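You operate a simulated robot arm through the tools that you are given. There is no shell and no other tool.

You run a simulated two-armed robot. Do the job below in one go: nothing can be reset, and whatever is moved stays where it is left.

Task
Wipe up the spill on the top of the long table with the green cloth and put it back.

Only the result counts: the job must be done as asked and must still hold three seconds after the hand-in. Knocking over, shifting, dropping, spilling or breaking anything else fails it. Flat cloth is picked up by pressing the open fingertips on it (5 to 10 N) and closing them slowly along it; thin cloth reads only 2 to 8 mm in the jaws.

Robot
Two 7-joint arms with two-finger parallel grippers on one trunk, on a base that moves. Base frame: it is fixed to the floor where the robot stands at the start and does not move with it; the origin is under the middle of the robot, x ahead of it, y to its left, z up. Readings come in m, rad, newtons and seconds.
The left shoulder is at the start at [-0.092, 0.119, 0.825], the right one opposite. With the tool pointing down near the work surface each hand reaches from about 0.12 to 0.58 m from the robot's upright axis, wherever it stands, measured 20 degrees to its own side. Places, roughly: green cloth [-2.5, -1.75, 0.75]. Payload 3.43 kg a hand.
The TCP of each hand is the grasp point between the finger pads, 0.03 m short of the fingertips. In the tool frame z runs along the fingers and y along their closing line. The gripper opens to 0.094 m. The fingers are 0.028 m wide and 0.01 m thick; the gripper's body (0.05 by 0.096 m) begins 0.055 m behind the TCP.
Orientation is told as [roll, pitch, yaw] about the base's x, y, z axes, in that order, counted from this pose: with the fingers straight down and closing along the base's y, the tool's x points along the base's -x, its y along +y and its z along -z.

Tools
- The arms move only by the tool play_rows. It takes "left_rows", "right_rows" or both (then of equal length, played together; a hand with none holds still); each is a list of rows, each a list of 7 numbers: the shift along the tool's x, y, z in m, then the turn, a rotation vector about the tool's x, y, z in rad, then the opening, from 0 (shut) to 1 (fully open). In form: [[dx, dy, dz, wx, wy, wz, fingers], ...]. A call has 1 to 20 rows; each row is the pose to reach, as a shift and turn from the pose commanded when the call began, along the tool's axes at that moment. Rows are played at 5 a second. More than 0.05 m and 0.15 rad between two rows, or a gripper value outside its range, and nothing of the call is played. A pose out of reach is approached as far as the arm can. The call stops where the force on the tool passes 40 N (or 10 N more than at its start, if that is more) or the arm is blocked; 0.2 s more then pass. The fingers move at their own pace (about 0.153 m/s each) and stop on an object; they squeeze with about 26 N. The grip force told is the motor's: it shows also when the fingers shut on nothing. Time passes only in rows, and 0.2 s behind the last, so rows that repeat a pose let the fingers close. It gives the time, the measured TCP pose, the force on the tool (base axes), the opening and the grip force at its end, in the units of the frame above (readings bear some noise), with the torque about the TCP (base axes, N m) and any sound that the robot's microphone picked up, and new pictures: "show" is both (left out), scene, wrist or none (wrist: the cameras of the hands that moved).
- Cameras (640 x 400 px; columns grow to the right, rows downward): "scene" is now at [0.0386, 0.018, 1.5445]; the picture's right is [0.18, -0.98, 0.00], its down [-0.65, -0.12, -0.75] and it looks along [0.74, 0.14, -0.66] (base axes); focal length 260 px, centre (320, 200). "left" rides on the left gripper at [0.076, -0.014, -0.103] in its tool frame; the picture's right is [0.18, 0.98, 0.00], its down [-0.75, 0.14, -0.64] and it looks along [-0.63, 0.12, 0.77] (tool axes); focal length 243 px, centre (320, 200). "right" rides on the right gripper at [0.076, 0.014, -0.102] in its tool frame; the picture's right is [-0.18, 0.98, 0.00], its down [-0.75, -0.14, -0.64] and it looks along [-0.63, -0.12, 0.77] (tool axes); focal length 243 px, centre (320, 200). There is no depth. A picture from a camera that has moved, and an enlarged one, comes with that camera's place and axes in the base frame and with its lens.
- slide_trunk(by): moves the trunk up (or, below 0, down) by that many m; the arms and the scene camera ride with it, the base frame stays. It gives what a move gives, with no picture.
- base_move(legs): drives the robot by 1 to 6 legs, each [ahead, left, turn to the left] in m, m and rad, along the robot's own axes; the way and the turn of a leg run together, so that a leg with both is an arc; at most 1.5 m and 3.142 rad a leg. The arms and the cameras ride along, it lands a little off, and it stops where it bumps. It gives what a move gives, and a new picture of the scene camera.
- head_to(pan, tilt): turns the head with the scene camera to pan (to the left, within 2.496 rad either way) and tilt (down, from -0.506 to 1.204), counted from straight ahead of the robot (the tilt from the chest, where the trunk bows). It gives what a move gives, and a new picture of the scene camera.
- zoom(camera, box): a new picture of the part [left, top, right, bottom] of that camera's present view, enlarged. It takes no simulated time.
- job_done(): hands the job in; it is judged then, once.

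Nothing tells you exact positions but the pictures and the camera data. Unless the task says otherwise, let go and move clear before handing in.

The tools are called after ">>>" by a JSON object that holds its "method" and its "body". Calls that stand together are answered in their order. play_rows: Moves the arms, as the interface text tells. Its arguments: {"type":"object","properties":{"left_rows":{"type":"array","items":{"type":"array","items":{"type":"number"}}},"right_rows":{"type":"array","items":{"type":"array","items":{"type":"number"}}},"show":{"type":"string","enum":["both","scene","wrist","none"]}},"required":[]} The other tools are called the same way: slide_trunk (by) moves the trunk up or down; base_move (legs) drives the base; head_to (pan, tilt) turns the head that bears the scene camera; zoom (camera, box) takes an enlarged picture of a part of a camera's view; job_done () hands the job in.

At the start:

```text
time_s: 0.0
left_eef_pos: [0.4061, 0.2095, 1.0256]
left_tcp_rot: [0.001, -0.002, 0.0]
left_wrist_force: [0.3, -0.3, -0.2]
left_moment: [0.01, 0.0, 0.0]
left_gripper_width: 0.094
left_grip_force: 0.0
right_eef_pos: [0.3397, -0.1278, 1.0032]
right_tcp_rot: [0.001, 0.0, -0.001]
right_wrist_force: [-0.7, -0.5, -0.1]
right_moment: [-0.02, 0.04, -0.02]
right_gripper_width: 0.0941
right_grip_force: 0.0
trunk travel left (down, up): [-0.25, 0.085]
robot x, y, heading: [-0.0003, 0.0008, 0.006]
head pan, tilt (commanded): [0.18, 0.717]
```

scene: 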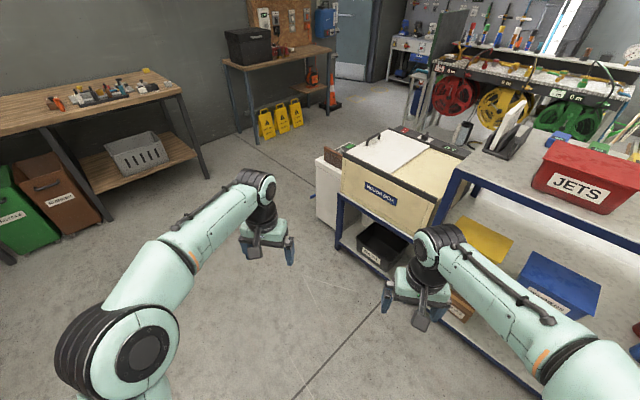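
right: 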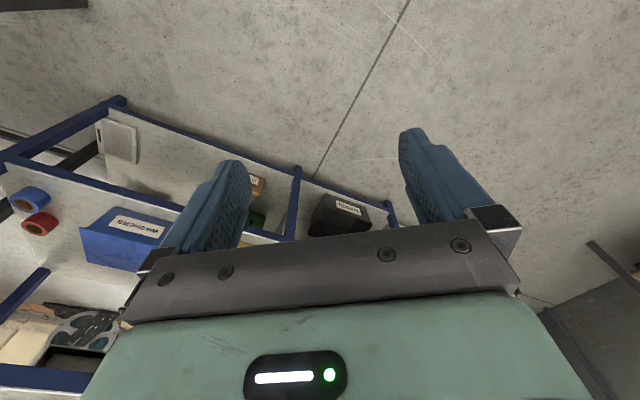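
left: 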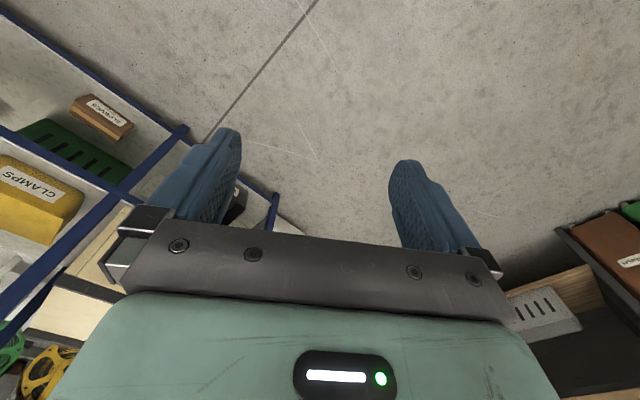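

I see a workshop with benches ahead and a long table with blue legs on the right; the green cloth should be behind me to the right at about [-2.5, -1.75, 0.75]. I'll look around with the head first.

>>> {"method": "head_to", "body": {"pan": -1.2, "tilt": 0.5}}

>>> {"method": "head_to", "body": {"pan": -2.3, "tilt": 0.4}}

>>> {"method": "head_to", "body": {"pan": 2.4, "tilt": 0.4}}

>>> {"method": "head_to", "body": {"pan": 1.2, "tilt": 0.4}}

```text
time_s: 1.5
left_eef_pos: [0.4079, 0.2104, 1.0269]
left_tcp_rot: [-0.001, 0.0, 0.001]
left_wrist_force: [0.6, 0.1, -0.1]
left_moment: [-0.02, -0.02, 0.01]
left_gripper_width: 0.0941
left_grip_force: 0.1
right_eef_pos: [0.3404, -0.1279, 1.0037]
right_tcp_rot: [0.0, -0.001, -0.002]
right_wrist_force: [0.3, 0.3, 0.1]
right_moment: [-0.02, 0.05, 0.01]
right_gripper_width: 0.0938
right_grip_force: 0.0
trunk travel left (down, up): [-0.25, 0.085]
robot x, y, heading: [-0.0018, 0.0008, -0.0]
head pan, tilt (commanded): [-1.201, 0.499]
camera scene: at [-0.0113, -0.0819, 1.5636], right [-0.93, -0.36, 0.0], down [-0.17, 0.45, -0.88], along [0.32, -0.82, -0.48], focal length 260 px, centre (320, 200)
```

scene: 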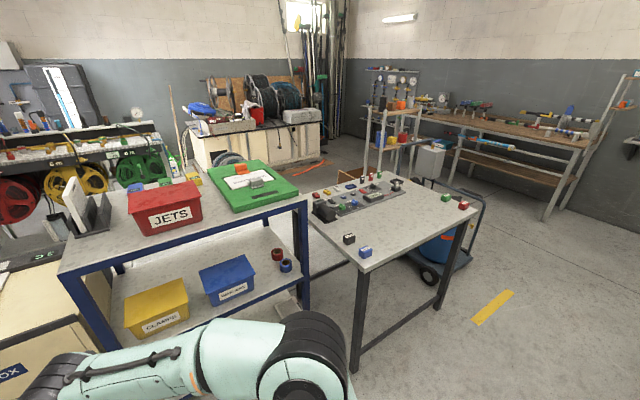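

```text
time_s: 2.9
left_eef_pos: [0.4078, 0.2081, 1.0254]
left_tcp_rot: [0.0, 0.0, 0.0]
left_wrist_force: [-0.1, -0.3, -0.3]
left_moment: [0.0, 0.0, 0.0]
left_gripper_width: 0.0939
left_grip_force: 0.1
right_eef_pos: [0.3402, -0.1273, 1.0037]
right_tcp_rot: [0.0, 0.0, 0.001]
right_wrist_force: [0.4, 0.3, -1.0]
right_moment: [0.01, 0.0, -0.03]
right_gripper_width: 0.0942
right_grip_force: 0.1
trunk travel left (down, up): [-0.25, 0.085]
robot x, y, heading: [-0.0021, -0.0026, 0.001]
head pan, tilt (commanded): [-2.3, 0.4]
camera scene: at [-0.106, -0.0662, 1.5728], right [-0.75, 0.67, 0.0], down [0.26, 0.29, -0.92], along [-0.61, -0.69, -0.39], focal length 260 px, centre (320, 200)
```

scene: 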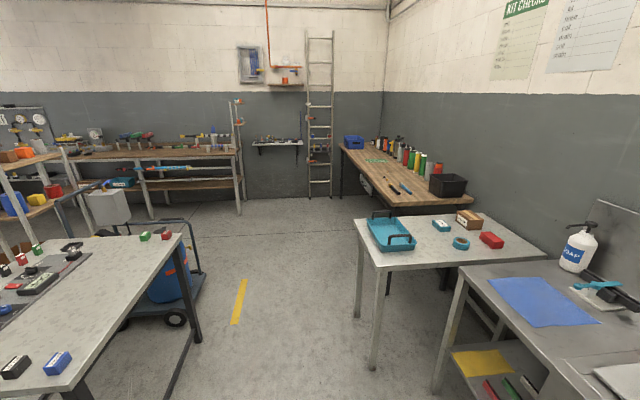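

```text
time_s: 6.6
left_eef_pos: [0.407, 0.2096, 1.0256]
left_tcp_rot: [0.0, 0.0, 0.0]
left_wrist_force: [-0.4, 0.4, 0.8]
left_moment: [0.01, -0.02, 0.0]
left_gripper_width: 0.094
left_grip_force: 0.0
right_eef_pos: [0.3404, -0.1283, 1.0035]
right_tcp_rot: [0.002, 0.0, 0.0]
right_wrist_force: [0.1, -0.1, -0.4]
right_moment: [0.0, 0.03, 0.02]
right_gripper_width: 0.0938
right_grip_force: 0.0
trunk travel left (down, up): [-0.25, 0.085]
robot x, y, heading: [-0.0023, 0.0033, -0.0]
head pan, tilt (commanded): [2.4, 0.4]
camera scene: at [-0.1126, 0.0655, 1.5728], right [0.68, 0.74, 0.0], down [0.29, -0.26, -0.92], along [-0.68, 0.62, -0.39], focal length 260 px, centre (320, 200)
```

scene: 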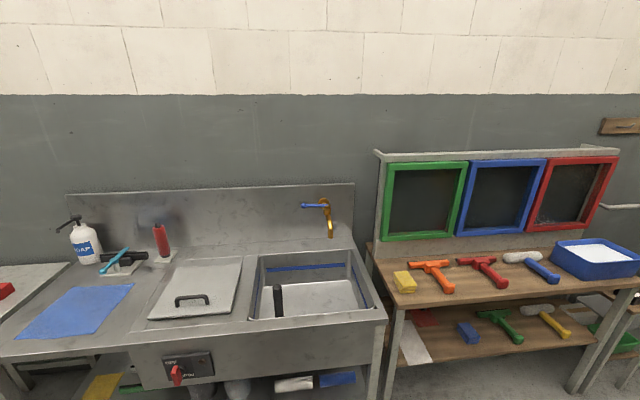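

```text
time_s: 8.0
left_eef_pos: [0.4064, 0.2102, 1.0258]
left_tcp_rot: [0.0, 0.0, -0.001]
left_wrist_force: [0.4, -0.4, -0.6]
left_moment: [-0.02, -0.02, -0.02]
left_gripper_width: 0.0938
left_grip_force: 0.1
right_eef_pos: [0.3414, -0.1267, 1.003]
right_tcp_rot: [0.0, 0.002, 0.0]
right_wrist_force: [-0.4, 0.1, -0.2]
right_moment: [-0.02, -0.01, -0.01]
right_gripper_width: 0.0937
right_grip_force: 0.1
trunk travel left (down, up): [-0.25, 0.085]
robot x, y, heading: [0.0005, -0.0008, -0.003]
head pan, tilt (commanded): [1.201, 0.4]
camera scene: at [-0.0109, 0.0893, 1.5728], right [0.93, -0.36, 0.0], down [-0.14, -0.36, -0.92], along [0.33, 0.86, -0.39], focal length 260 px, centre (320, 200)
```

scene: 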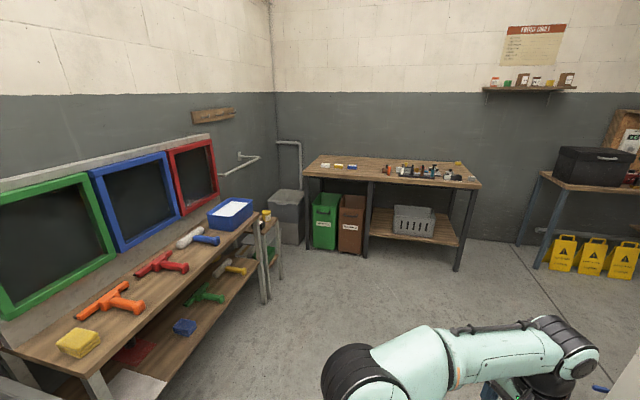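

The green thing at about (376,161) in the earlier view on the wooden bench behind matches the stated place. I'll turn back and zoom on it and search for the spill and for which table is "the long table".

>>> {"method": "head_to", "body": {"pan": -2.4, "tilt": 0.3}}

>>> {"method": "zoom", "body": {"camera": "scene", "box": [220, 120, 480, 282]}}

```text
time_s: 11.0
left_eef_pos: [0.4059, 0.2092, 1.027]
left_tcp_rot: [0.0, 0.001, 0.0]
left_wrist_force: [-0.6, 0.2, -0.4]
left_moment: [0.01, 0.01, 0.02]
left_gripper_width: 0.0939
left_grip_force: 0.0
right_eef_pos: [0.3388, -0.1273, 1.004]
right_tcp_rot: [0.002, 0.0, 0.002]
right_wrist_force: [-0.6, 0.0, -0.3]
right_moment: [0.05, 0.01, 0.0]
right_gripper_width: 0.094
right_grip_force: 0.1
trunk travel left (down, up): [-0.25, 0.085]
robot x, y, heading: [-0.0004, 0.0027, -0.003]
head pan, tilt (commanded): [-2.4, 0.3]
camera scene: at [-0.1131, -0.0602, 1.582], right [-0.68, 0.74, 0.0], down [0.22, 0.2, -0.96], along [-0.7, -0.65, -0.3], focal length 260 px, centre (320, 200)
```

scene: 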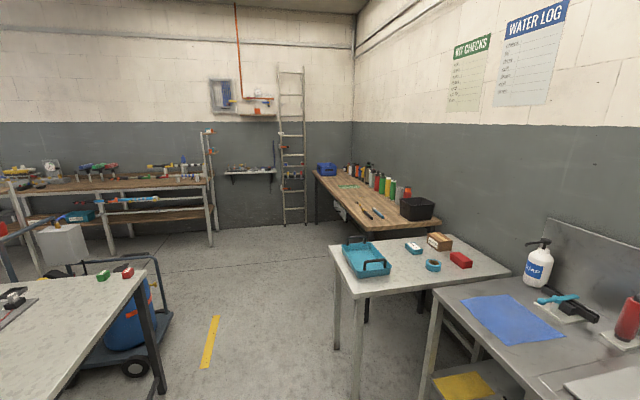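

```text
2.46 times, centred on (350, 201) of scene
camera zoom: at [-0.1131, -0.0602, 1.582], right [-0.68, 0.74, 0.0], down [0.22, 0.2, -0.96], along [-0.7, -0.65, -0.3], focal length 641 px, centre (246, 198)
```

zoom: 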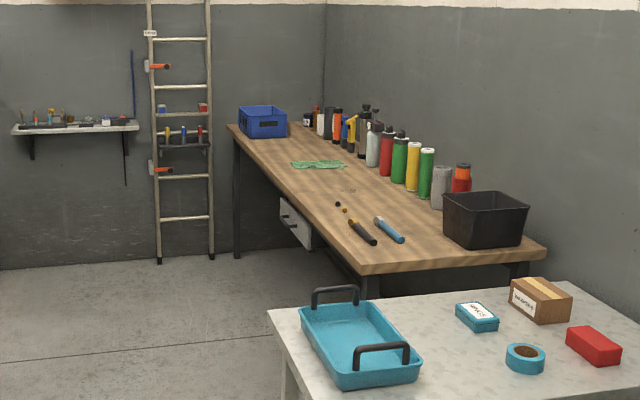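

The green cloth lies on the long wooden bench by the far wall, with spray cans along its back; a faint spill may be near it. I'll turn right to face along the aisle between the tray table and the grey table, then look again before driving.

>>> {"method": "base_move", "body": {"legs": [[0, 0, -2.23]]}}

>>> {"method": "head_to", "body": {"pan": 0.0, "tilt": 0.5}}

```text
time_s: 16.6
left_eef_pos: [-0.0584, -0.4539, 1.0263]
left_tcp_rot: [-0.001, 0.001, -2.174]
left_wrist_force: [0.9, -0.5, 0.7]
left_moment: [-0.01, -0.02, -0.01]
left_gripper_width: 0.0941
left_grip_force: 0.1
right_eef_pos: [-0.298, -0.2075, 1.0042]
right_tcp_rot: [-0.002, 0.0, -2.176]
right_wrist_force: [1.3, -0.2, 0.9]
right_moment: [-0.01, -0.01, 0.0]
right_gripper_width: 0.094
right_grip_force: 0.1
trunk travel left (down, up): [-0.25, 0.085]
robot x, y, heading: [0.0003, 0.0001, -2.175]
head pan, tilt (commanded): [-2.4, 0.3]
camera scene: at [0.0114, 0.1314, 1.5821], right [0.99, 0.14, 0.0], down [0.04, -0.29, -0.96], along [-0.13, 0.95, -0.3], focal length 260 px, centre (320, 200)
```

scene: 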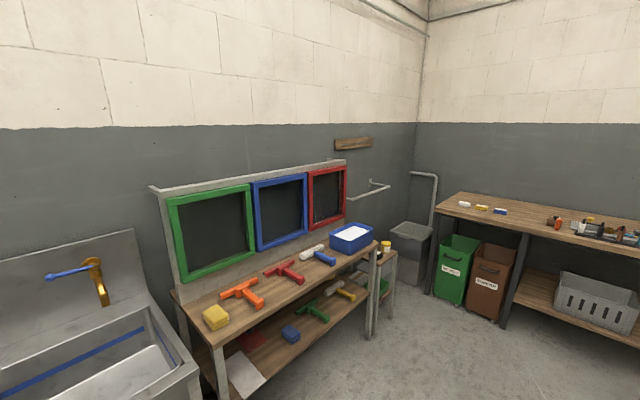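

```text
time_s: 18.8
left_eef_pos: [-0.0581, -0.4538, 1.027]
left_tcp_rot: [0.0, 0.0, -2.174]
left_wrist_force: [1.0, -0.6, 0.1]
left_moment: [-0.01, 0.02, 0.01]
left_gripper_width: 0.094
left_grip_force: 0.1
right_eef_pos: [-0.2968, -0.2077, 1.003]
right_tcp_rot: [-0.001, -0.001, -2.176]
right_wrist_force: [-0.3, 0.4, -0.4]
right_moment: [0.0, 0.01, -0.03]
right_gripper_width: 0.094
right_grip_force: 0.0
trunk travel left (down, up): [-0.25, 0.085]
robot x, y, heading: [0.0004, -0.0013, -2.172]
head pan, tilt (commanded): [0.0, 0.499]
camera scene: at [-0.0275, -0.036, 1.5637], right [-0.82, 0.57, 0.0], down [0.27, 0.39, -0.88], along [-0.5, -0.72, -0.48], focal length 260 px, centre (320, 200)
```

scene: 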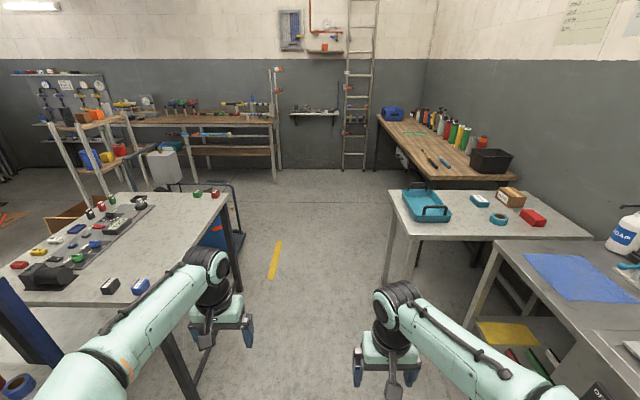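

The robot is now aligned with the aisle, which is about 1.1 m wide and clear ahead. I'll drive ahead between the tables, then look at the long bench from closer.

>>> {"method": "base_move", "body": {"legs": [[1.4, 0.06, 0]]}}

>>> {"method": "head_to", "body": {"pan": -0.5, "tilt": 0.5}}

```text
time_s: 25.8
left_eef_pos: [-0.8015, -1.6579, 1.027]
left_tcp_rot: [0.0, -0.002, -2.165]
left_wrist_force: [0.4, -0.3, 0.6]
left_moment: [-0.02, -0.02, -0.01]
left_gripper_width: 0.0941
left_grip_force: 0.0
right_eef_pos: [-1.0435, -1.4145, 1.0031]
right_tcp_rot: [-0.002, 0.0, -2.165]
right_wrist_force: [-0.2, -0.1, 0.4]
right_moment: [0.01, 0.0, -0.01]
right_gripper_width: 0.094
right_grip_force: 0.1
trunk travel left (down, up): [-0.25, 0.085]
robot x, y, heading: [-0.7448, -1.2012, -2.164]
head pan, tilt (commanded): [0.0, 0.499]
camera scene: at [-0.7742, -1.2393, 1.5636], right [-0.83, 0.56, 0.0], down [0.27, 0.4, -0.88], along [-0.49, -0.73, -0.48], focal length 260 px, centre (320, 200)
```

scene: 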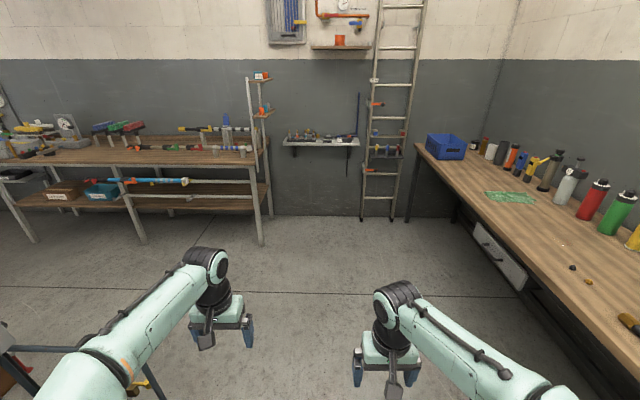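

```text
time_s: 26.7
left_eef_pos: [-0.8014, -1.6573, 1.026]
left_tcp_rot: [0.0, 0.0, -2.162]
left_wrist_force: [-0.3, 0.3, -0.5]
left_moment: [0.02, 0.03, 0.0]
left_gripper_width: 0.0938
left_grip_force: 0.1
right_eef_pos: [-1.0432, -1.4136, 1.0034]
right_tcp_rot: [0.001, -0.001, -2.165]
right_wrist_force: [-0.3, 0.2, 0.4]
right_moment: [-0.03, -0.01, 0.01]
right_gripper_width: 0.0939
right_grip_force: 0.0
trunk travel left (down, up): [-0.25, 0.085]
robot x, y, heading: [-0.7473, -1.2039, -2.165]
head pan, tilt (commanded): [-0.499, 0.499]
camera scene: at [-0.804, -1.2057, 1.5636], right [-0.46, 0.89, 0.0], down [0.42, 0.22, -0.88], along [-0.78, -0.4, -0.48], focal length 260 px, centre (320, 200)
```

scene: 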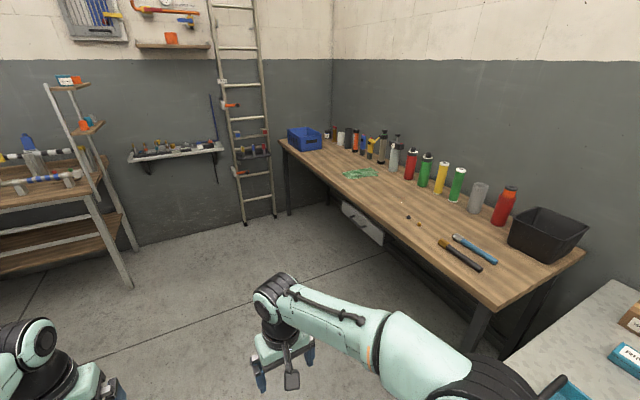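

>>> {"method": "zoom", "body": {"camera": "scene", "box": [280, 120, 600, 320]}}

>>> {"method": "zoom", "body": {"camera": "scene", "box": [330, 155, 490, 255]}}

```text
2.00 times, centred on (440, 220) of scene
camera zoom: at [-0.804, -1.2057, 1.5636], right [-0.46, 0.89, 0.0], down [0.42, 0.22, -0.88], along [-0.78, -0.4, -0.48], focal length 520 px, centre (80, 160)
```

zoom: 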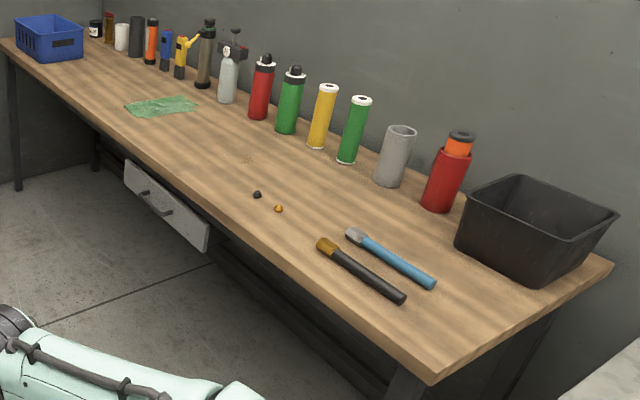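

```text
4.00 times, centred on (410, 205) of scene
camera zoom: at [-0.804, -1.2057, 1.5636], right [-0.46, 0.89, 0.0], down [0.42, 0.22, -0.88], along [-0.78, -0.4, -0.48], focal length 1041 px, centre (-40, 180)
```

zoom: 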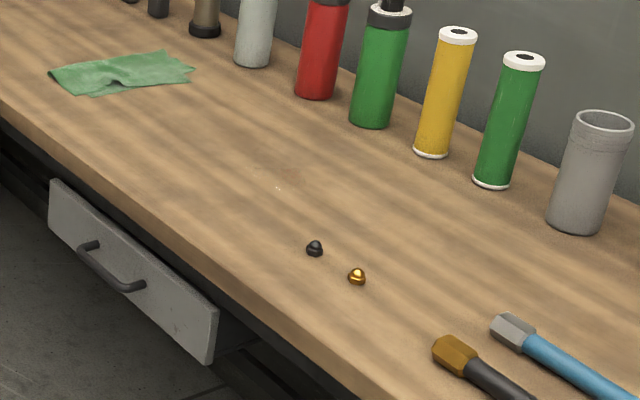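

The cloth lies on the long wooden bench, roughly 0.2 m in from its front edge; nuts, brushes and cans stand nearby, and a faint mark is nearer to me. I'll drive along the bench and turn to face it with a safe gap.

>>> {"method": "base_move", "body": {"legs": [[1.2, 0, 0], [0, 0, -1.667]]}}

>>> {"method": "head_to", "body": {"pan": 0.0, "tilt": 0.6}}

```text
time_s: 37.0
left_eef_pos: [-1.8781, -2.113, 1.0261]
left_tcp_rot: [-0.001, 0.001, 2.432]
left_wrist_force: [-0.1, 0.7, -0.1]
left_moment: [0.03, 0.01, -0.04]
left_gripper_width: 0.094
left_grip_force: 0.2
right_eef_pos: [-1.6087, -1.9026, 1.0044]
right_tcp_rot: [0.001, 0.001, 2.429]
right_wrist_force: [0.2, 0.4, 0.2]
right_moment: [0.01, -0.01, -0.01]
right_gripper_width: 0.0942
right_grip_force: 0.1
trunk travel left (down, up): [-0.25, 0.085]
robot x, y, heading: [-1.4357, -2.2206, 2.425]
head pan, tilt (commanded): [-0.499, 0.499]
camera scene: at [-1.4335, -2.162, 1.5636], right [0.94, 0.35, 0.0], down [0.17, -0.45, -0.88], along [-0.31, 0.82, -0.48], focal length 260 px, centre (320, 200)
```

scene: 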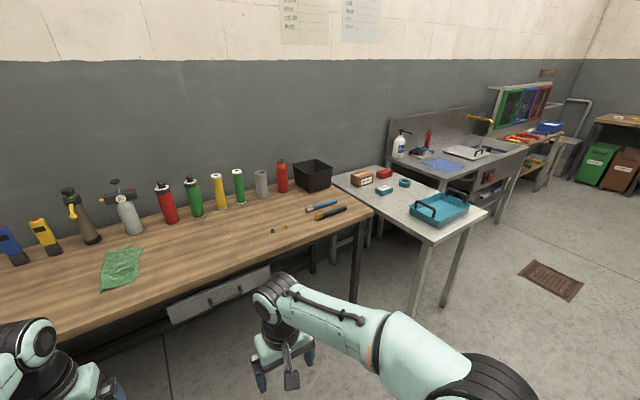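

```text
time_s: 38.0
left_eef_pos: [-1.8791, -2.1133, 1.026]
left_tcp_rot: [0.0, -0.001, 2.429]
left_wrist_force: [0.3, 0.0, 1.1]
left_moment: [0.02, 0.01, 0.01]
left_gripper_width: 0.0941
left_grip_force: 0.0
right_eef_pos: [-1.6071, -1.9027, 1.0031]
right_tcp_rot: [0.001, -0.001, 2.429]
right_wrist_force: [-0.8, -0.1, 0.1]
right_moment: [-0.01, -0.03, -0.01]
right_gripper_width: 0.094
right_grip_force: 0.0
trunk travel left (down, up): [-0.25, 0.085]
robot x, y, heading: [-1.4315, -2.2203, 2.432]
head pan, tilt (commanded): [0.0, 0.6]
camera scene: at [-1.4683, -2.1893, 1.5546], right [0.65, 0.76, 0.0], down [0.43, -0.37, -0.83], along [-0.62, 0.54, -0.56], focal length 260 px, centre (320, 200)
```

scene: 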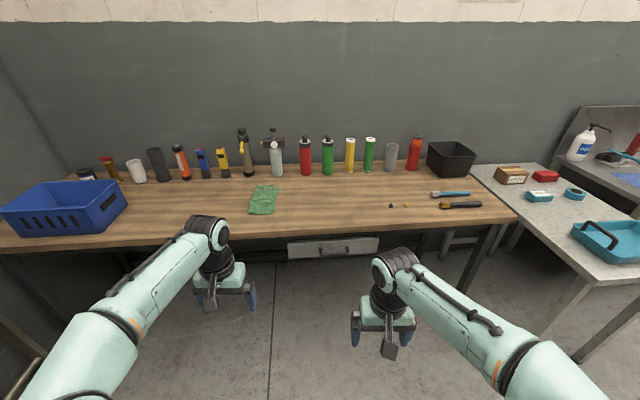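

Now I'm facing the bench squarely, about 0.9 m back. I'll zoom on the bench top to find the spill.

>>> {"method": "zoom", "body": {"camera": "scene", "box": [220, 130, 380, 250]}}

>>> {"method": "zoom", "body": {"camera": "scene", "box": [340, 130, 520, 250]}}

>>> {"method": "zoom", "body": {"camera": "scene", "box": [60, 140, 240, 260]}}

```text
3.33 times, centred on (300, 190) of scene
camera zoom: at [-1.4683, -2.1893, 1.5546], right [0.65, 0.76, 0.0], down [0.43, -0.37, -0.83], along [-0.62, 0.54, -0.56], focal length 868 px, centre (387, 233)
```

zoom: 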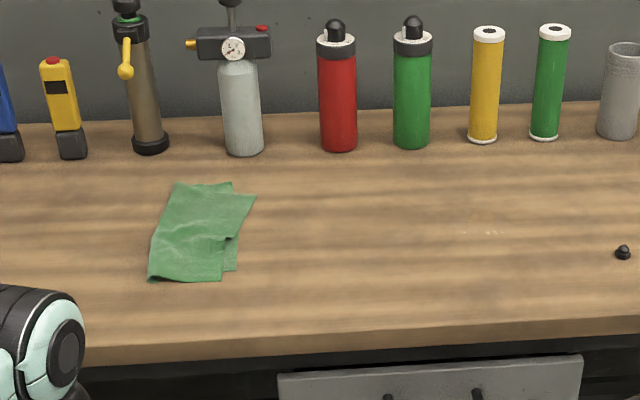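

```text
3.33 times, centred on (430, 190) of scene
camera zoom: at [-1.4683, -2.1893, 1.5546], right [0.65, 0.76, 0.0], down [0.43, -0.37, -0.83], along [-0.62, 0.54, -0.56], focal length 868 px, centre (-47, 233)
```

zoom: 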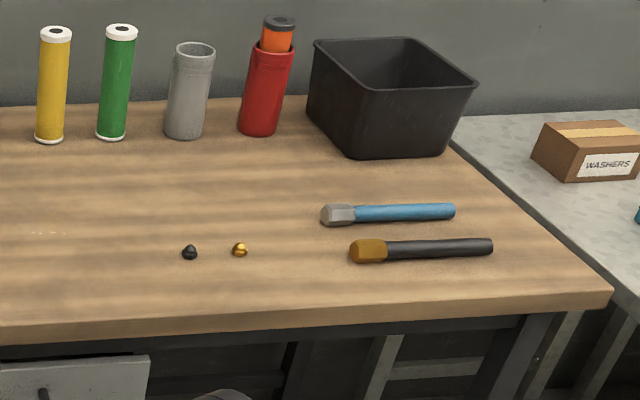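

```text
3.33 times, centred on (150, 200) of scene
camera zoom: at [-1.4683, -2.1893, 1.5546], right [0.65, 0.76, 0.0], down [0.43, -0.37, -0.83], along [-0.62, 0.54, -0.56], focal length 868 px, centre (887, 200)
```

zoom: 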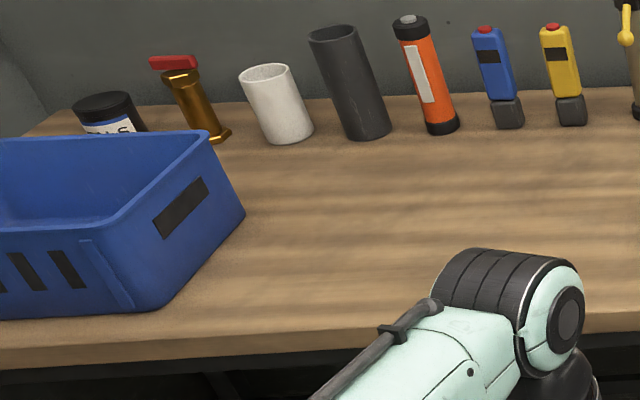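

The cloth is about 0.22 m in from the front edge on a top at about z=0.86, and a faint glint about 0.4 m to its right looks like the spill. I'll look down at my own base to judge how near I can drive.

>>> {"method": "head_to", "body": {"pan": 0.0, "tilt": 1.2}}

>>> {"method": "zoom", "body": {"camera": "scene", "box": [160, 200, 480, 400]}}

```text
time_s: 39.0
left_eef_pos: [-1.8782, -2.1137, 1.0271]
left_tcp_rot: [0.0, 0.001, 2.429]
left_wrist_force: [0.6, -0.4, -0.2]
left_moment: [0.0, -0.01, 0.01]
left_gripper_width: 0.0939
left_grip_force: 0.0
right_eef_pos: [-1.6072, -1.902, 1.0032]
right_tcp_rot: [0.0, -0.001, 2.429]
right_wrist_force: [-0.2, -0.2, -0.2]
right_moment: [0.03, 0.04, 0.02]
right_gripper_width: 0.0941
right_grip_force: 0.0
trunk travel left (down, up): [-0.25, 0.085]
robot x, y, heading: [-1.4342, -2.222, 2.431]
head pan, tilt (commanded): [0.0, 1.201]
camera scene: at [-1.4439, -2.2105, 1.51], right [0.65, 0.76, 0.0], down [0.71, -0.61, -0.36], along [-0.27, 0.24, -0.93], focal length 260 px, centre (320, 200)
```

scene: 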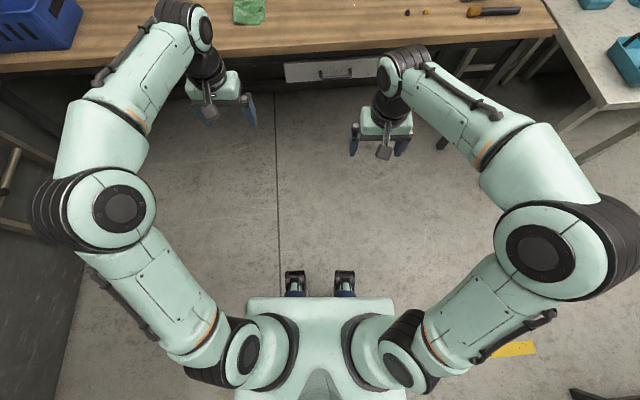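

```text
2.00 times, centred on (320, 300) of scene
camera zoom: at [-1.4439, -2.2105, 1.51], right [0.65, 0.76, 0.0], down [0.71, -0.61, -0.36], along [-0.27, 0.24, -0.93], focal length 520 px, centre (320, 0)
```

zoom: 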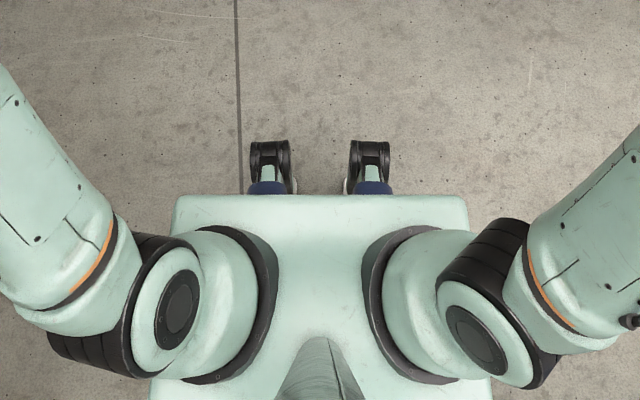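

My base is compact (front wheels about 0.17 m ahead of the axis) and the elbows ride high, so I can stand about 0.3 m from the edge. I'll drive 0.53 m ahead and 0.1 m left, then look down on the bench.

>>> {"method": "base_move", "body": {"legs": [[0.53, 0.1, 0.0]]}}

>>> {"method": "head_to", "body": {"pan": -0.3, "tilt": 0.9}}

```text
time_s: 42.1
left_eef_pos: [-2.3474, -1.8505, 1.0271]
left_tcp_rot: [0.0, -0.002, 2.435]
left_wrist_force: [0.5, 1.1, -0.5]
left_moment: [0.0, -0.01, 0.01]
left_gripper_width: 0.094
left_grip_force: 0.1
right_eef_pos: [-2.0771, -1.6357, 1.0032]
right_tcp_rot: [-0.002, 0.0, 2.436]
right_wrist_force: [-0.5, 0.1, -0.4]
right_moment: [-0.01, -0.02, 0.02]
right_gripper_width: 0.0941
right_grip_force: 0.1
trunk travel left (down, up): [-0.25, 0.085]
robot x, y, heading: [-1.8993, -1.9546, 2.431]
head pan, tilt (commanded): [0.0, 1.201]
camera scene: at [-1.9109, -1.9434, 1.5099], right [0.65, 0.76, 0.0], down [0.71, -0.6, -0.36], along [-0.28, 0.23, -0.93], focal length 260 px, centre (320, 200)
```

scene: 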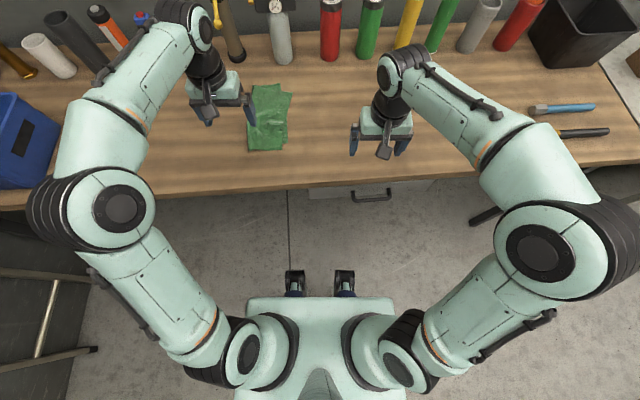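

```text
time_s: 42.9
left_eef_pos: [-2.3452, -1.8495, 1.0254]
left_tcp_rot: [0.0, -0.001, 2.438]
left_wrist_force: [0.4, 0.0, -0.1]
left_moment: [0.02, -0.02, -0.03]
left_gripper_width: 0.094
left_grip_force: 0.1
right_eef_pos: [-2.077, -1.6365, 1.0032]
right_tcp_rot: [-0.001, 0.0, 2.436]
right_wrist_force: [-0.6, -0.6, -0.4]
right_moment: [0.03, 0.0, -0.01]
right_gripper_width: 0.0938
right_grip_force: 0.1
trunk travel left (down, up): [-0.25, 0.085]
robot x, y, heading: [-1.9006, -1.9529, 2.439]
head pan, tilt (commanded): [-0.3, 0.901]
camera scene: at [-1.9085, -1.9162, 1.5297], right [0.84, 0.54, 0.0], down [0.42, -0.66, -0.62], along [-0.33, 0.52, -0.78], focal length 260 px, centre (320, 200)
```

scene: 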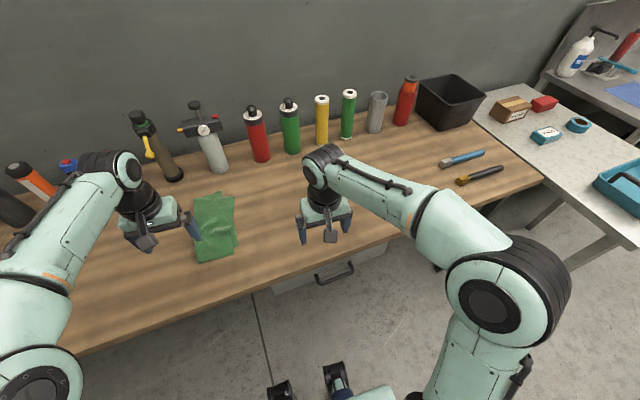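

The cloth is now at about 0.54 m ahead and 0.16 m left of my axis; the right arm hides the spill area, so I'll check what the right wrist camera shows.

>>> {"method": "play_rows", "body": {"right_rows": [[0, 0, 0, 0, 0, 0, 1]], "left_rows": [[0, 0, 0, 0, 0, 0, 1]], "show": "wrist"}}

```text
time_s: 43.3
left_eef_pos: [-2.3461, -1.8507, 1.0259]
left_tcp_rot: [0.0, 0.0, 2.438]
left_wrist_force: [-0.8, 1.2, -0.9]
left_moment: [0.02, 0.01, -0.01]
left_gripper_width: 0.094
left_grip_force: 0.1
right_eef_pos: [-2.078, -1.6365, 1.0029]
right_tcp_rot: [0.002, 0.001, 2.436]
right_wrist_force: [0.2, 0.5, -0.6]
right_moment: [-0.01, 0.01, -0.04]
right_gripper_width: 0.0939
right_grip_force: 0.1
trunk travel left (down, up): [-0.25, 0.085]
robot x, y, heading: [-1.9021, -1.9534, 2.438]
head pan, tilt (commanded): [-0.3, 0.901]
camera right: at [-2.0284, -1.6975, 1.1054], right [-0.78, -0.63, 0.0], down [-0.48, 0.6, 0.64], along [-0.4, 0.5, -0.77], focal length 243 px, centre (320, 200)
camera left: at [-2.2788, -1.8888, 1.1288], right [-0.5, -0.87, 0.0], down [-0.67, 0.38, 0.64], along [-0.56, 0.32, -0.77], focal length 243 px, centre (320, 200)
```

right: 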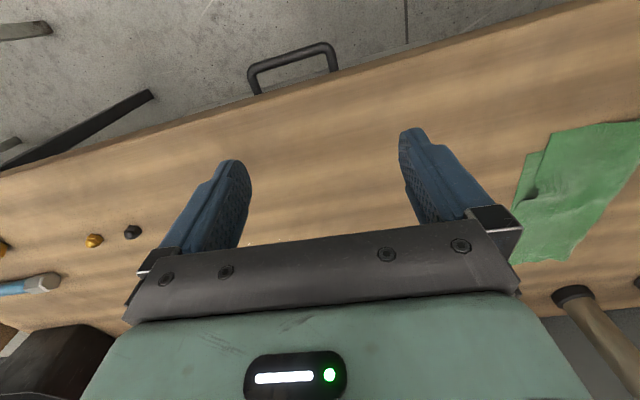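
left: 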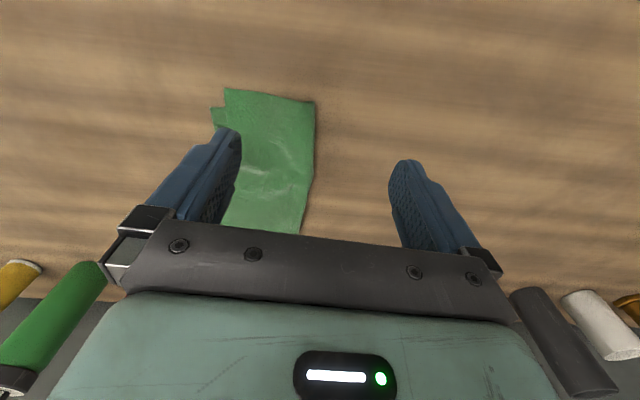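

The right hand hides the area between the fingers, where a glint shows. I'll move the right hand up and to the right, clear of it, and look again.

>>> {"method": "play_rows", "body": {"right_rows": [[0.01, -0.03, -0.02, 0, 0, 0, 1], [0.02, -0.06, -0.04, 0, 0, 0, 1], [0.03, -0.09, -0.06, 0, 0, 0, 1], [0.04, -0.12, -0.08, 0, 0, 0, 1], [0.05, -0.15, -0.1, 0, 0, 0, 1], [0.06, -0.18, -0.12, 0, 0, 0, 1], [0.07, -0.2, -0.14, 0, 0, 0, 1], [0.08, -0.22, -0.15, 0, 0, 0, 1]], "show": "both"}}

```text
time_s: 45.1
left_eef_pos: [-2.346, -1.8489, 1.0262]
left_tcp_rot: [0.001, 0.0, 2.436]
left_wrist_force: [1.0, 0.3, 0.2]
left_moment: [0.01, 0.03, 0.01]
left_gripper_width: 0.0939
left_grip_force: 0.1
right_eef_pos: [-1.8732, -1.5227, 1.1544]
right_tcp_rot: [0.002, -0.001, 2.436]
right_wrist_force: [0.7, 0.4, -0.1]
right_moment: [0.02, 0.06, -0.04]
right_gripper_width: 0.094
right_grip_force: 0.0
trunk travel left (down, up): [-0.25, 0.085]
robot x, y, heading: [-1.8997, -1.9543, 2.435]
head pan, tilt (commanded): [-0.3, 0.901]
camera scene: at [-1.9081, -1.916, 1.5298], right [0.84, 0.54, 0.0], down [0.42, -0.66, -0.62], along [-0.33, 0.52, -0.78], focal length 260 px, centre (320, 200)
camera right: at [-1.8246, -1.5833, 1.2546], right [-0.78, -0.63, 0.0], down [-0.48, 0.6, 0.64], along [-0.4, 0.5, -0.77], focal length 243 px, centre (320, 200)
```

scene: 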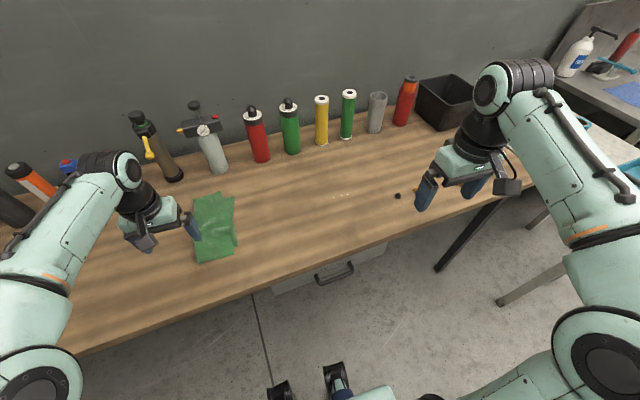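
right: 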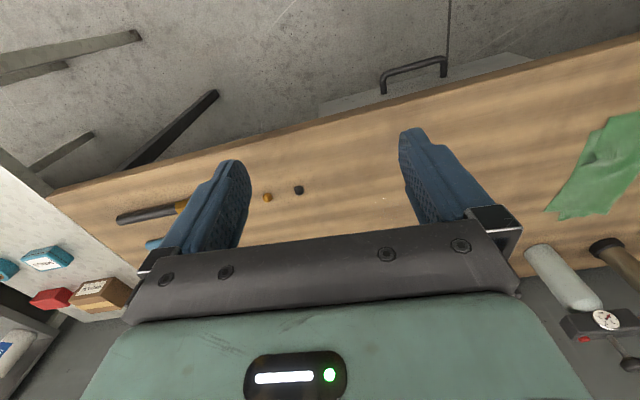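

>>> {"method": "zoom", "body": {"camera": "scene", "box": [270, 150, 430, 250]}}

>>> {"method": "zoom", "body": {"camera": "scene", "box": [300, 165, 380, 215]}}

>>> {"method": "zoom", "body": {"camera": "right", "box": [320, 150, 440, 250]}}

```text
4.00 times, centred on (350, 200) of scene
camera zoom: at [-1.9081, -1.916, 1.5298], right [0.84, 0.54, 0.0], down [0.42, -0.66, -0.62], along [-0.33, 0.52, -0.78], focal length 1041 px, centre (200, 200)
```

zoom: 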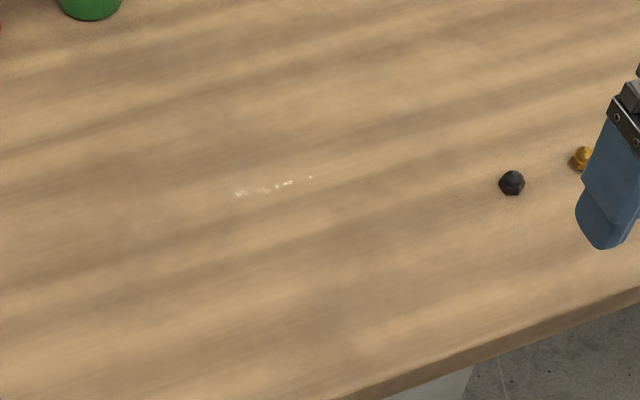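

```text
8.00 times, centred on (340, 190) of scene
camera zoom: at [-1.9081, -1.916, 1.5298], right [0.84, 0.54, 0.0], down [0.42, -0.66, -0.62], along [-0.33, 0.52, -0.78], focal length 2082 px, centre (160, 280)
```

zoom: 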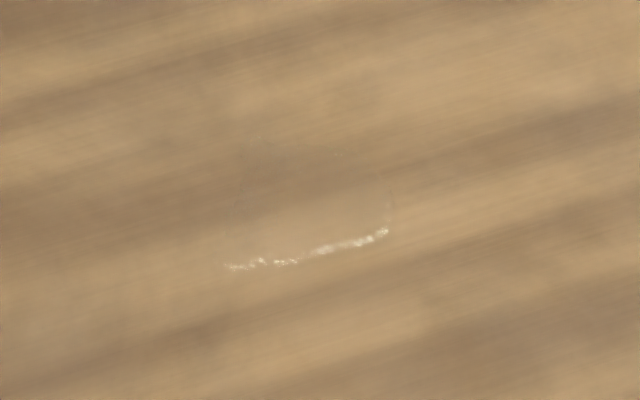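

```text
4.00 times, centred on (380, 200) of right
camera zoom: at [-1.8246, -1.5833, 1.2546], right [-0.78, -0.63, 0.0], down [-0.48, 0.6, 0.64], along [-0.4, 0.5, -0.77], focal length 970 px, centre (80, 200)
```

zoom: 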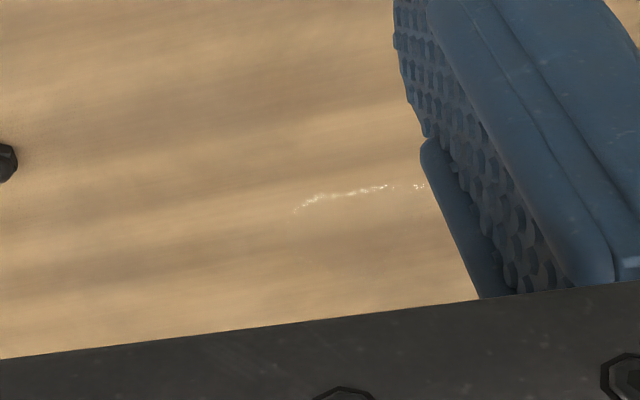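

A faint clear film is visible around the glint. I'll zoom further to find its outline.

>>> {"method": "zoom", "body": {"camera": "scene", "box": [316, 164, 364, 204]}}

>>> {"method": "head_to", "body": {"pan": -0.3, "tilt": 0.75}}

>>> {"method": "zoom", "body": {"camera": "scene", "box": [300, 190, 390, 260]}}

```text
10.00 times, centred on (340, 184) of scene
camera zoom: at [-1.9081, -1.916, 1.5298], right [0.84, 0.54, 0.0], down [0.42, -0.66, -0.62], along [-0.33, 0.52, -0.78], focal length 2602 px, centre (120, 360)
```

zoom: 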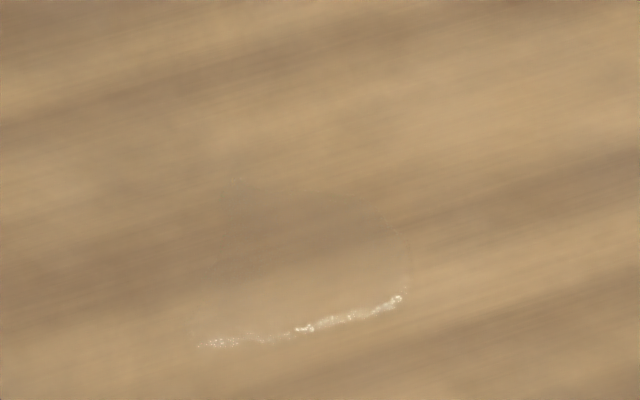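

```text
time_s: 45.8
left_eef_pos: [-2.3446, -1.8511, 1.0269]
left_tcp_rot: [0.001, 0.0, 2.434]
left_wrist_force: [0.0, 0.2, -0.4]
left_moment: [0.0, 0.01, -0.04]
left_gripper_width: 0.094
left_grip_force: 0.0
right_eef_pos: [-1.8735, -1.5218, 1.1538]
right_tcp_rot: [0.0, 0.0, 2.435]
right_wrist_force: [0.1, -0.5, 0.5]
right_moment: [0.03, -0.01, 0.0]
right_gripper_width: 0.0939
right_grip_force: 0.0
trunk travel left (down, up): [-0.25, 0.085]
robot x, y, heading: [-1.9, -1.9519, 2.436]
head pan, tilt (commanded): [-0.3, 0.75]
camera scene: at [-1.9125, -1.9099, 1.5416], right [0.84, 0.54, 0.0], down [0.37, -0.58, -0.73], along [-0.39, 0.62, -0.68], focal length 260 px, centre (320, 200)
```

scene: 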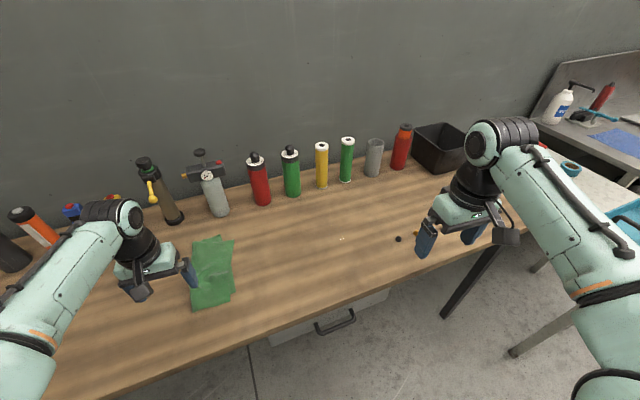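

```text
5.71 times, centred on (345, 225) of scene
camera zoom: at [-1.9125, -1.9099, 1.5416], right [0.84, 0.54, 0.0], down [0.37, -0.58, -0.73], along [-0.39, 0.62, -0.68], focal length 1487 px, centre (177, 57)
```

zoom: 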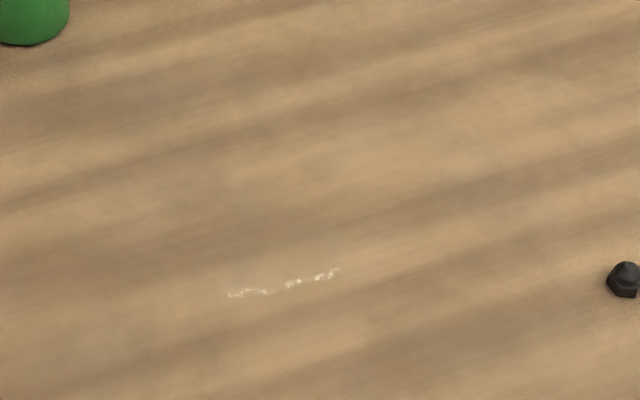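

The spill is a clear film about 8 cm across with its glint on the near rim, at roughly [-2.16, -1.40]; the cloth centre is at about [-2.41, -1.73]. I'll shift the base right and a little nearer so the left arm can reach both.

>>> {"method": "base_move", "body": {"legs": [[0, 0, 0.08], [0.065, -0.236, 0]]}}

>>> {"method": "head_to", "body": {"pan": 0.0, "tilt": 0.9}}

```text
time_s: 49.0
left_eef_pos: [-2.2669, -1.6565, 1.0259]
left_tcp_rot: [-0.001, 0.0, 2.518]
left_wrist_force: [0.5, 0.1, 0.7]
left_moment: [-0.01, 0.0, 0.01]
left_gripper_width: 0.094
left_grip_force: 0.1
right_eef_pos: [-1.8216, -1.2924, 1.1526]
right_tcp_rot: [0.0, 0.0, 2.515]
right_wrist_force: [1.7, -0.9, 0.8]
right_moment: [0.02, -0.06, -0.01]
right_gripper_width: 0.0941
right_grip_force: 0.0
trunk travel left (down, up): [-0.25, 0.085]
robot x, y, heading: [-1.8165, -1.7245, 2.518]
head pan, tilt (commanded): [-0.3, 0.75]
camera scene: at [-1.8292, -1.6811, 1.5417], right [0.8, 0.6, 0.0], down [0.41, -0.54, -0.73], along [-0.44, 0.58, -0.68], focal length 260 px, centre (320, 200)
```

scene: 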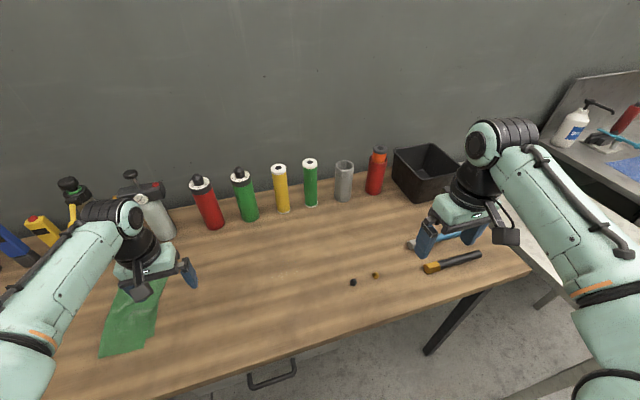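

```text
time_s: 49.8
left_eef_pos: [-2.2667, -1.6562, 1.0261]
left_tcp_rot: [0.0, 0.0, 2.517]
left_wrist_force: [0.0, 0.3, 0.8]
left_moment: [-0.01, 0.0, -0.04]
left_gripper_width: 0.094
left_grip_force: 0.0
right_eef_pos: [-1.8219, -1.293, 1.1536]
right_tcp_rot: [-0.001, 0.001, 2.518]
right_wrist_force: [0.2, -0.4, -0.3]
right_moment: [-0.01, -0.01, -0.01]
right_gripper_width: 0.094
right_grip_force: 0.0
trunk travel left (down, up): [-0.25, 0.085]
robot x, y, heading: [-1.8143, -1.7242, 2.514]
head pan, tilt (commanded): [0.0, 0.901]
camera scene: at [-1.8406, -1.7033, 1.5298], right [0.59, 0.81, 0.0], down [0.64, -0.46, -0.62], along [-0.5, 0.36, -0.78], focal length 260 px, centre (320, 200)
```

scene: 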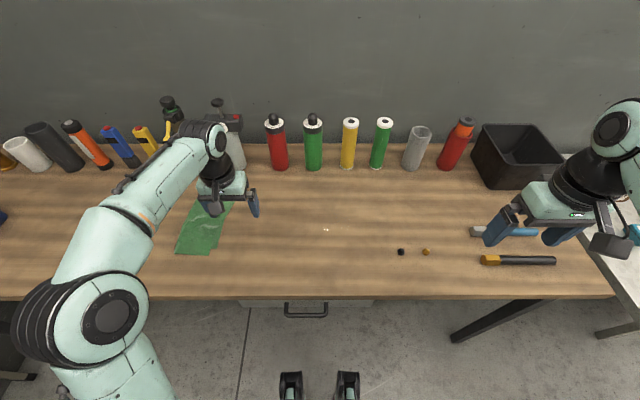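

The bench is square to me now: the spill's glint is at about 0.46 m ahead, 0.02 m right of my axis, the cloth at 0.48 m ahead, 0.35 m left. I'll move the left hand over the spill to view its outline with the wrist camera.

>>> {"method": "play_rows", "body": {"left_rows": [[0, -0.045, -0.01, 0, 0, 0, 1], [0, -0.09, -0.02, 0, 0, 0, 1], [-0.01, -0.135, -0.03, 0, 0, 0, 1], [-0.03, -0.18, -0.03, 0, 0, 0, 1], [-0.04, -0.22, -0.03, 0, 0, 0, 1], [-0.04, -0.22, -0.03, 0, 0, 0, 1]], "show": "both"}}

>>> {"method": "zoom", "body": {"camera": "left", "box": [200, 0, 440, 240]}}

```text
time_s: 51.1
left_eef_pos: [-2.1674, -1.4552, 1.0557]
left_tcp_rot: [-0.002, 0.001, 2.518]
left_wrist_force: [0.6, 0.7, -0.2]
left_moment: [0.01, 0.0, 0.02]
left_gripper_width: 0.0942
left_grip_force: 0.1
right_eef_pos: [-1.8216, -1.2925, 1.153]
right_tcp_rot: [0.0, 0.0, 2.517]
right_wrist_force: [0.6, 0.5, 0.2]
right_moment: [-0.01, -0.01, 0.01]
right_gripper_width: 0.0938
right_grip_force: 0.2
trunk travel left (down, up): [-0.25, 0.085]
robot x, y, heading: [-1.8148, -1.7247, 2.52]
head pan, tilt (commanded): [0.0, 0.901]
camera scene: at [-1.841, -1.7042, 1.5298], right [0.59, 0.81, 0.0], down [0.64, -0.46, -0.62], along [-0.5, 0.36, -0.78], focal length 260 px, centre (320, 200)
camera left: at [-2.0972, -1.4884, 1.1584], right [-0.43, -0.9, 0.0], down [-0.69, 0.33, 0.64], along [-0.58, 0.27, -0.77], focal length 243 px, centre (320, 200)
```

scene: 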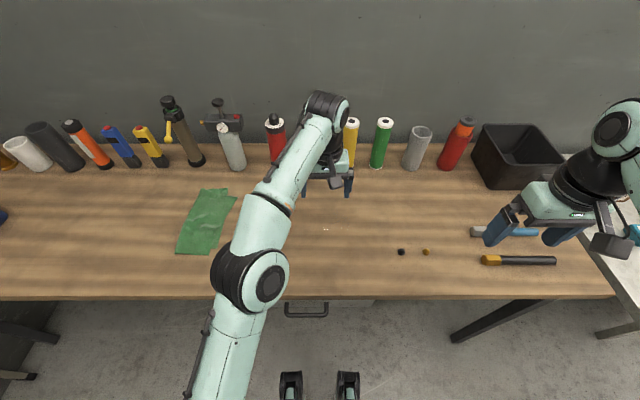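
left: 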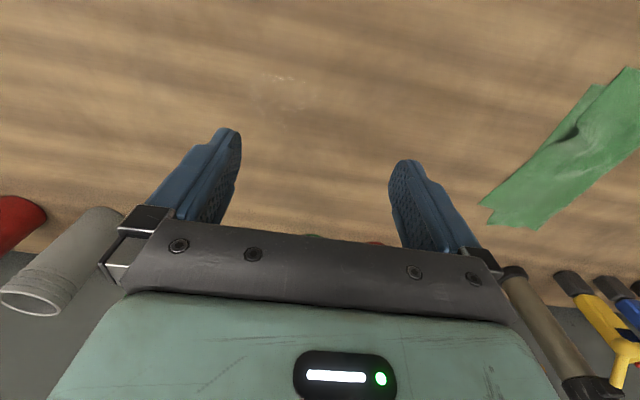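

```text
1.67 times, centred on (320, 120) of left
camera zoom: at [-2.0972, -1.4884, 1.1584], right [-0.43, -0.9, 0.0], down [-0.69, 0.33, 0.64], along [-0.58, 0.27, -0.77], focal length 404 px, centre (320, 333)
```

zoom: 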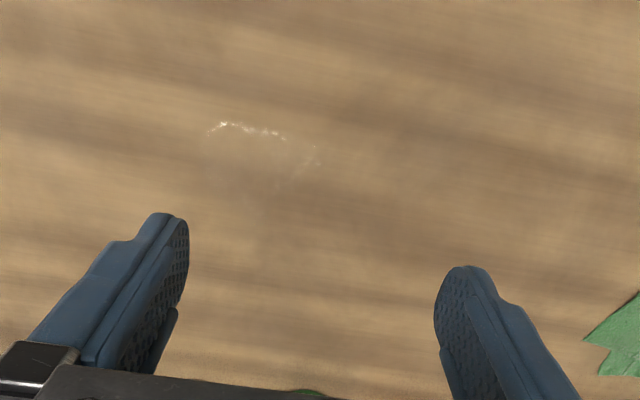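

>>> {"method": "zoom", "body": {"camera": "left", "box": [260, 55, 340, 135]}}

>>> {"method": "zoom", "body": {"camera": "scene", "box": [160, 170, 260, 270]}}

>>> {"method": "zoom", "body": {"camera": "scene", "box": [300, 200, 360, 250]}}

```text
5.00 times, centred on (300, 95) of left
camera zoom: at [-2.0972, -1.4884, 1.1584], right [-0.43, -0.9, 0.0], down [-0.69, 0.33, 0.64], along [-0.58, 0.27, -0.77], focal length 1213 px, centre (420, 725)
```

zoom: 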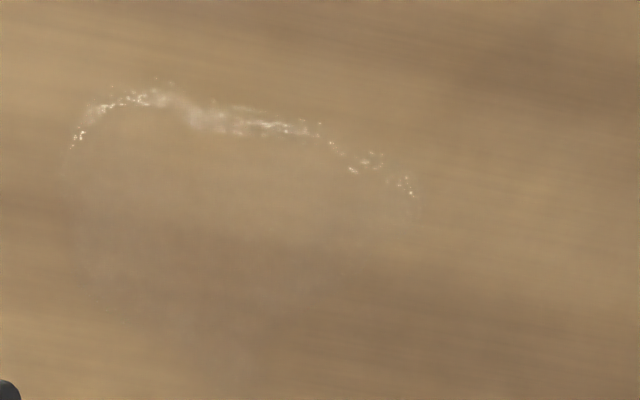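

```text
4.00 times, centred on (210, 220) of scene
camera zoom: at [-1.841, -1.7042, 1.5298], right [0.59, 0.81, 0.0], down [0.64, -0.46, -0.62], along [-0.5, 0.36, -0.78], focal length 1041 px, centre (760, 120)
```

zoom: 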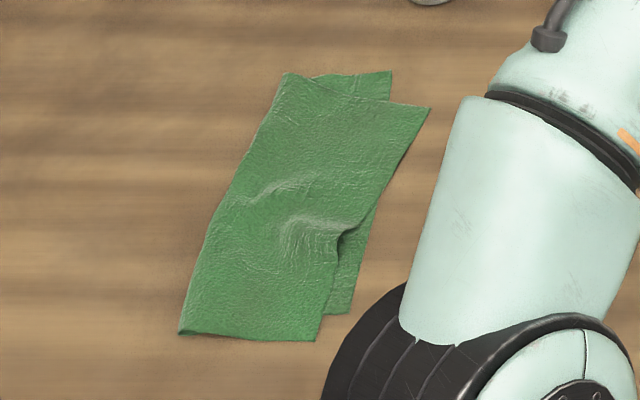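

```text
8.00 times, centred on (330, 225) of scene
camera zoom: at [-1.841, -1.7042, 1.5298], right [0.59, 0.81, 0.0], down [0.64, -0.46, -0.62], along [-0.5, 0.36, -0.78], focal length 2082 px, centre (240, 0)
```

zoom: 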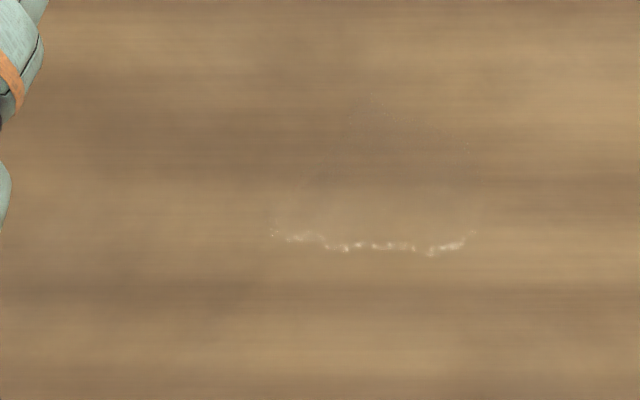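

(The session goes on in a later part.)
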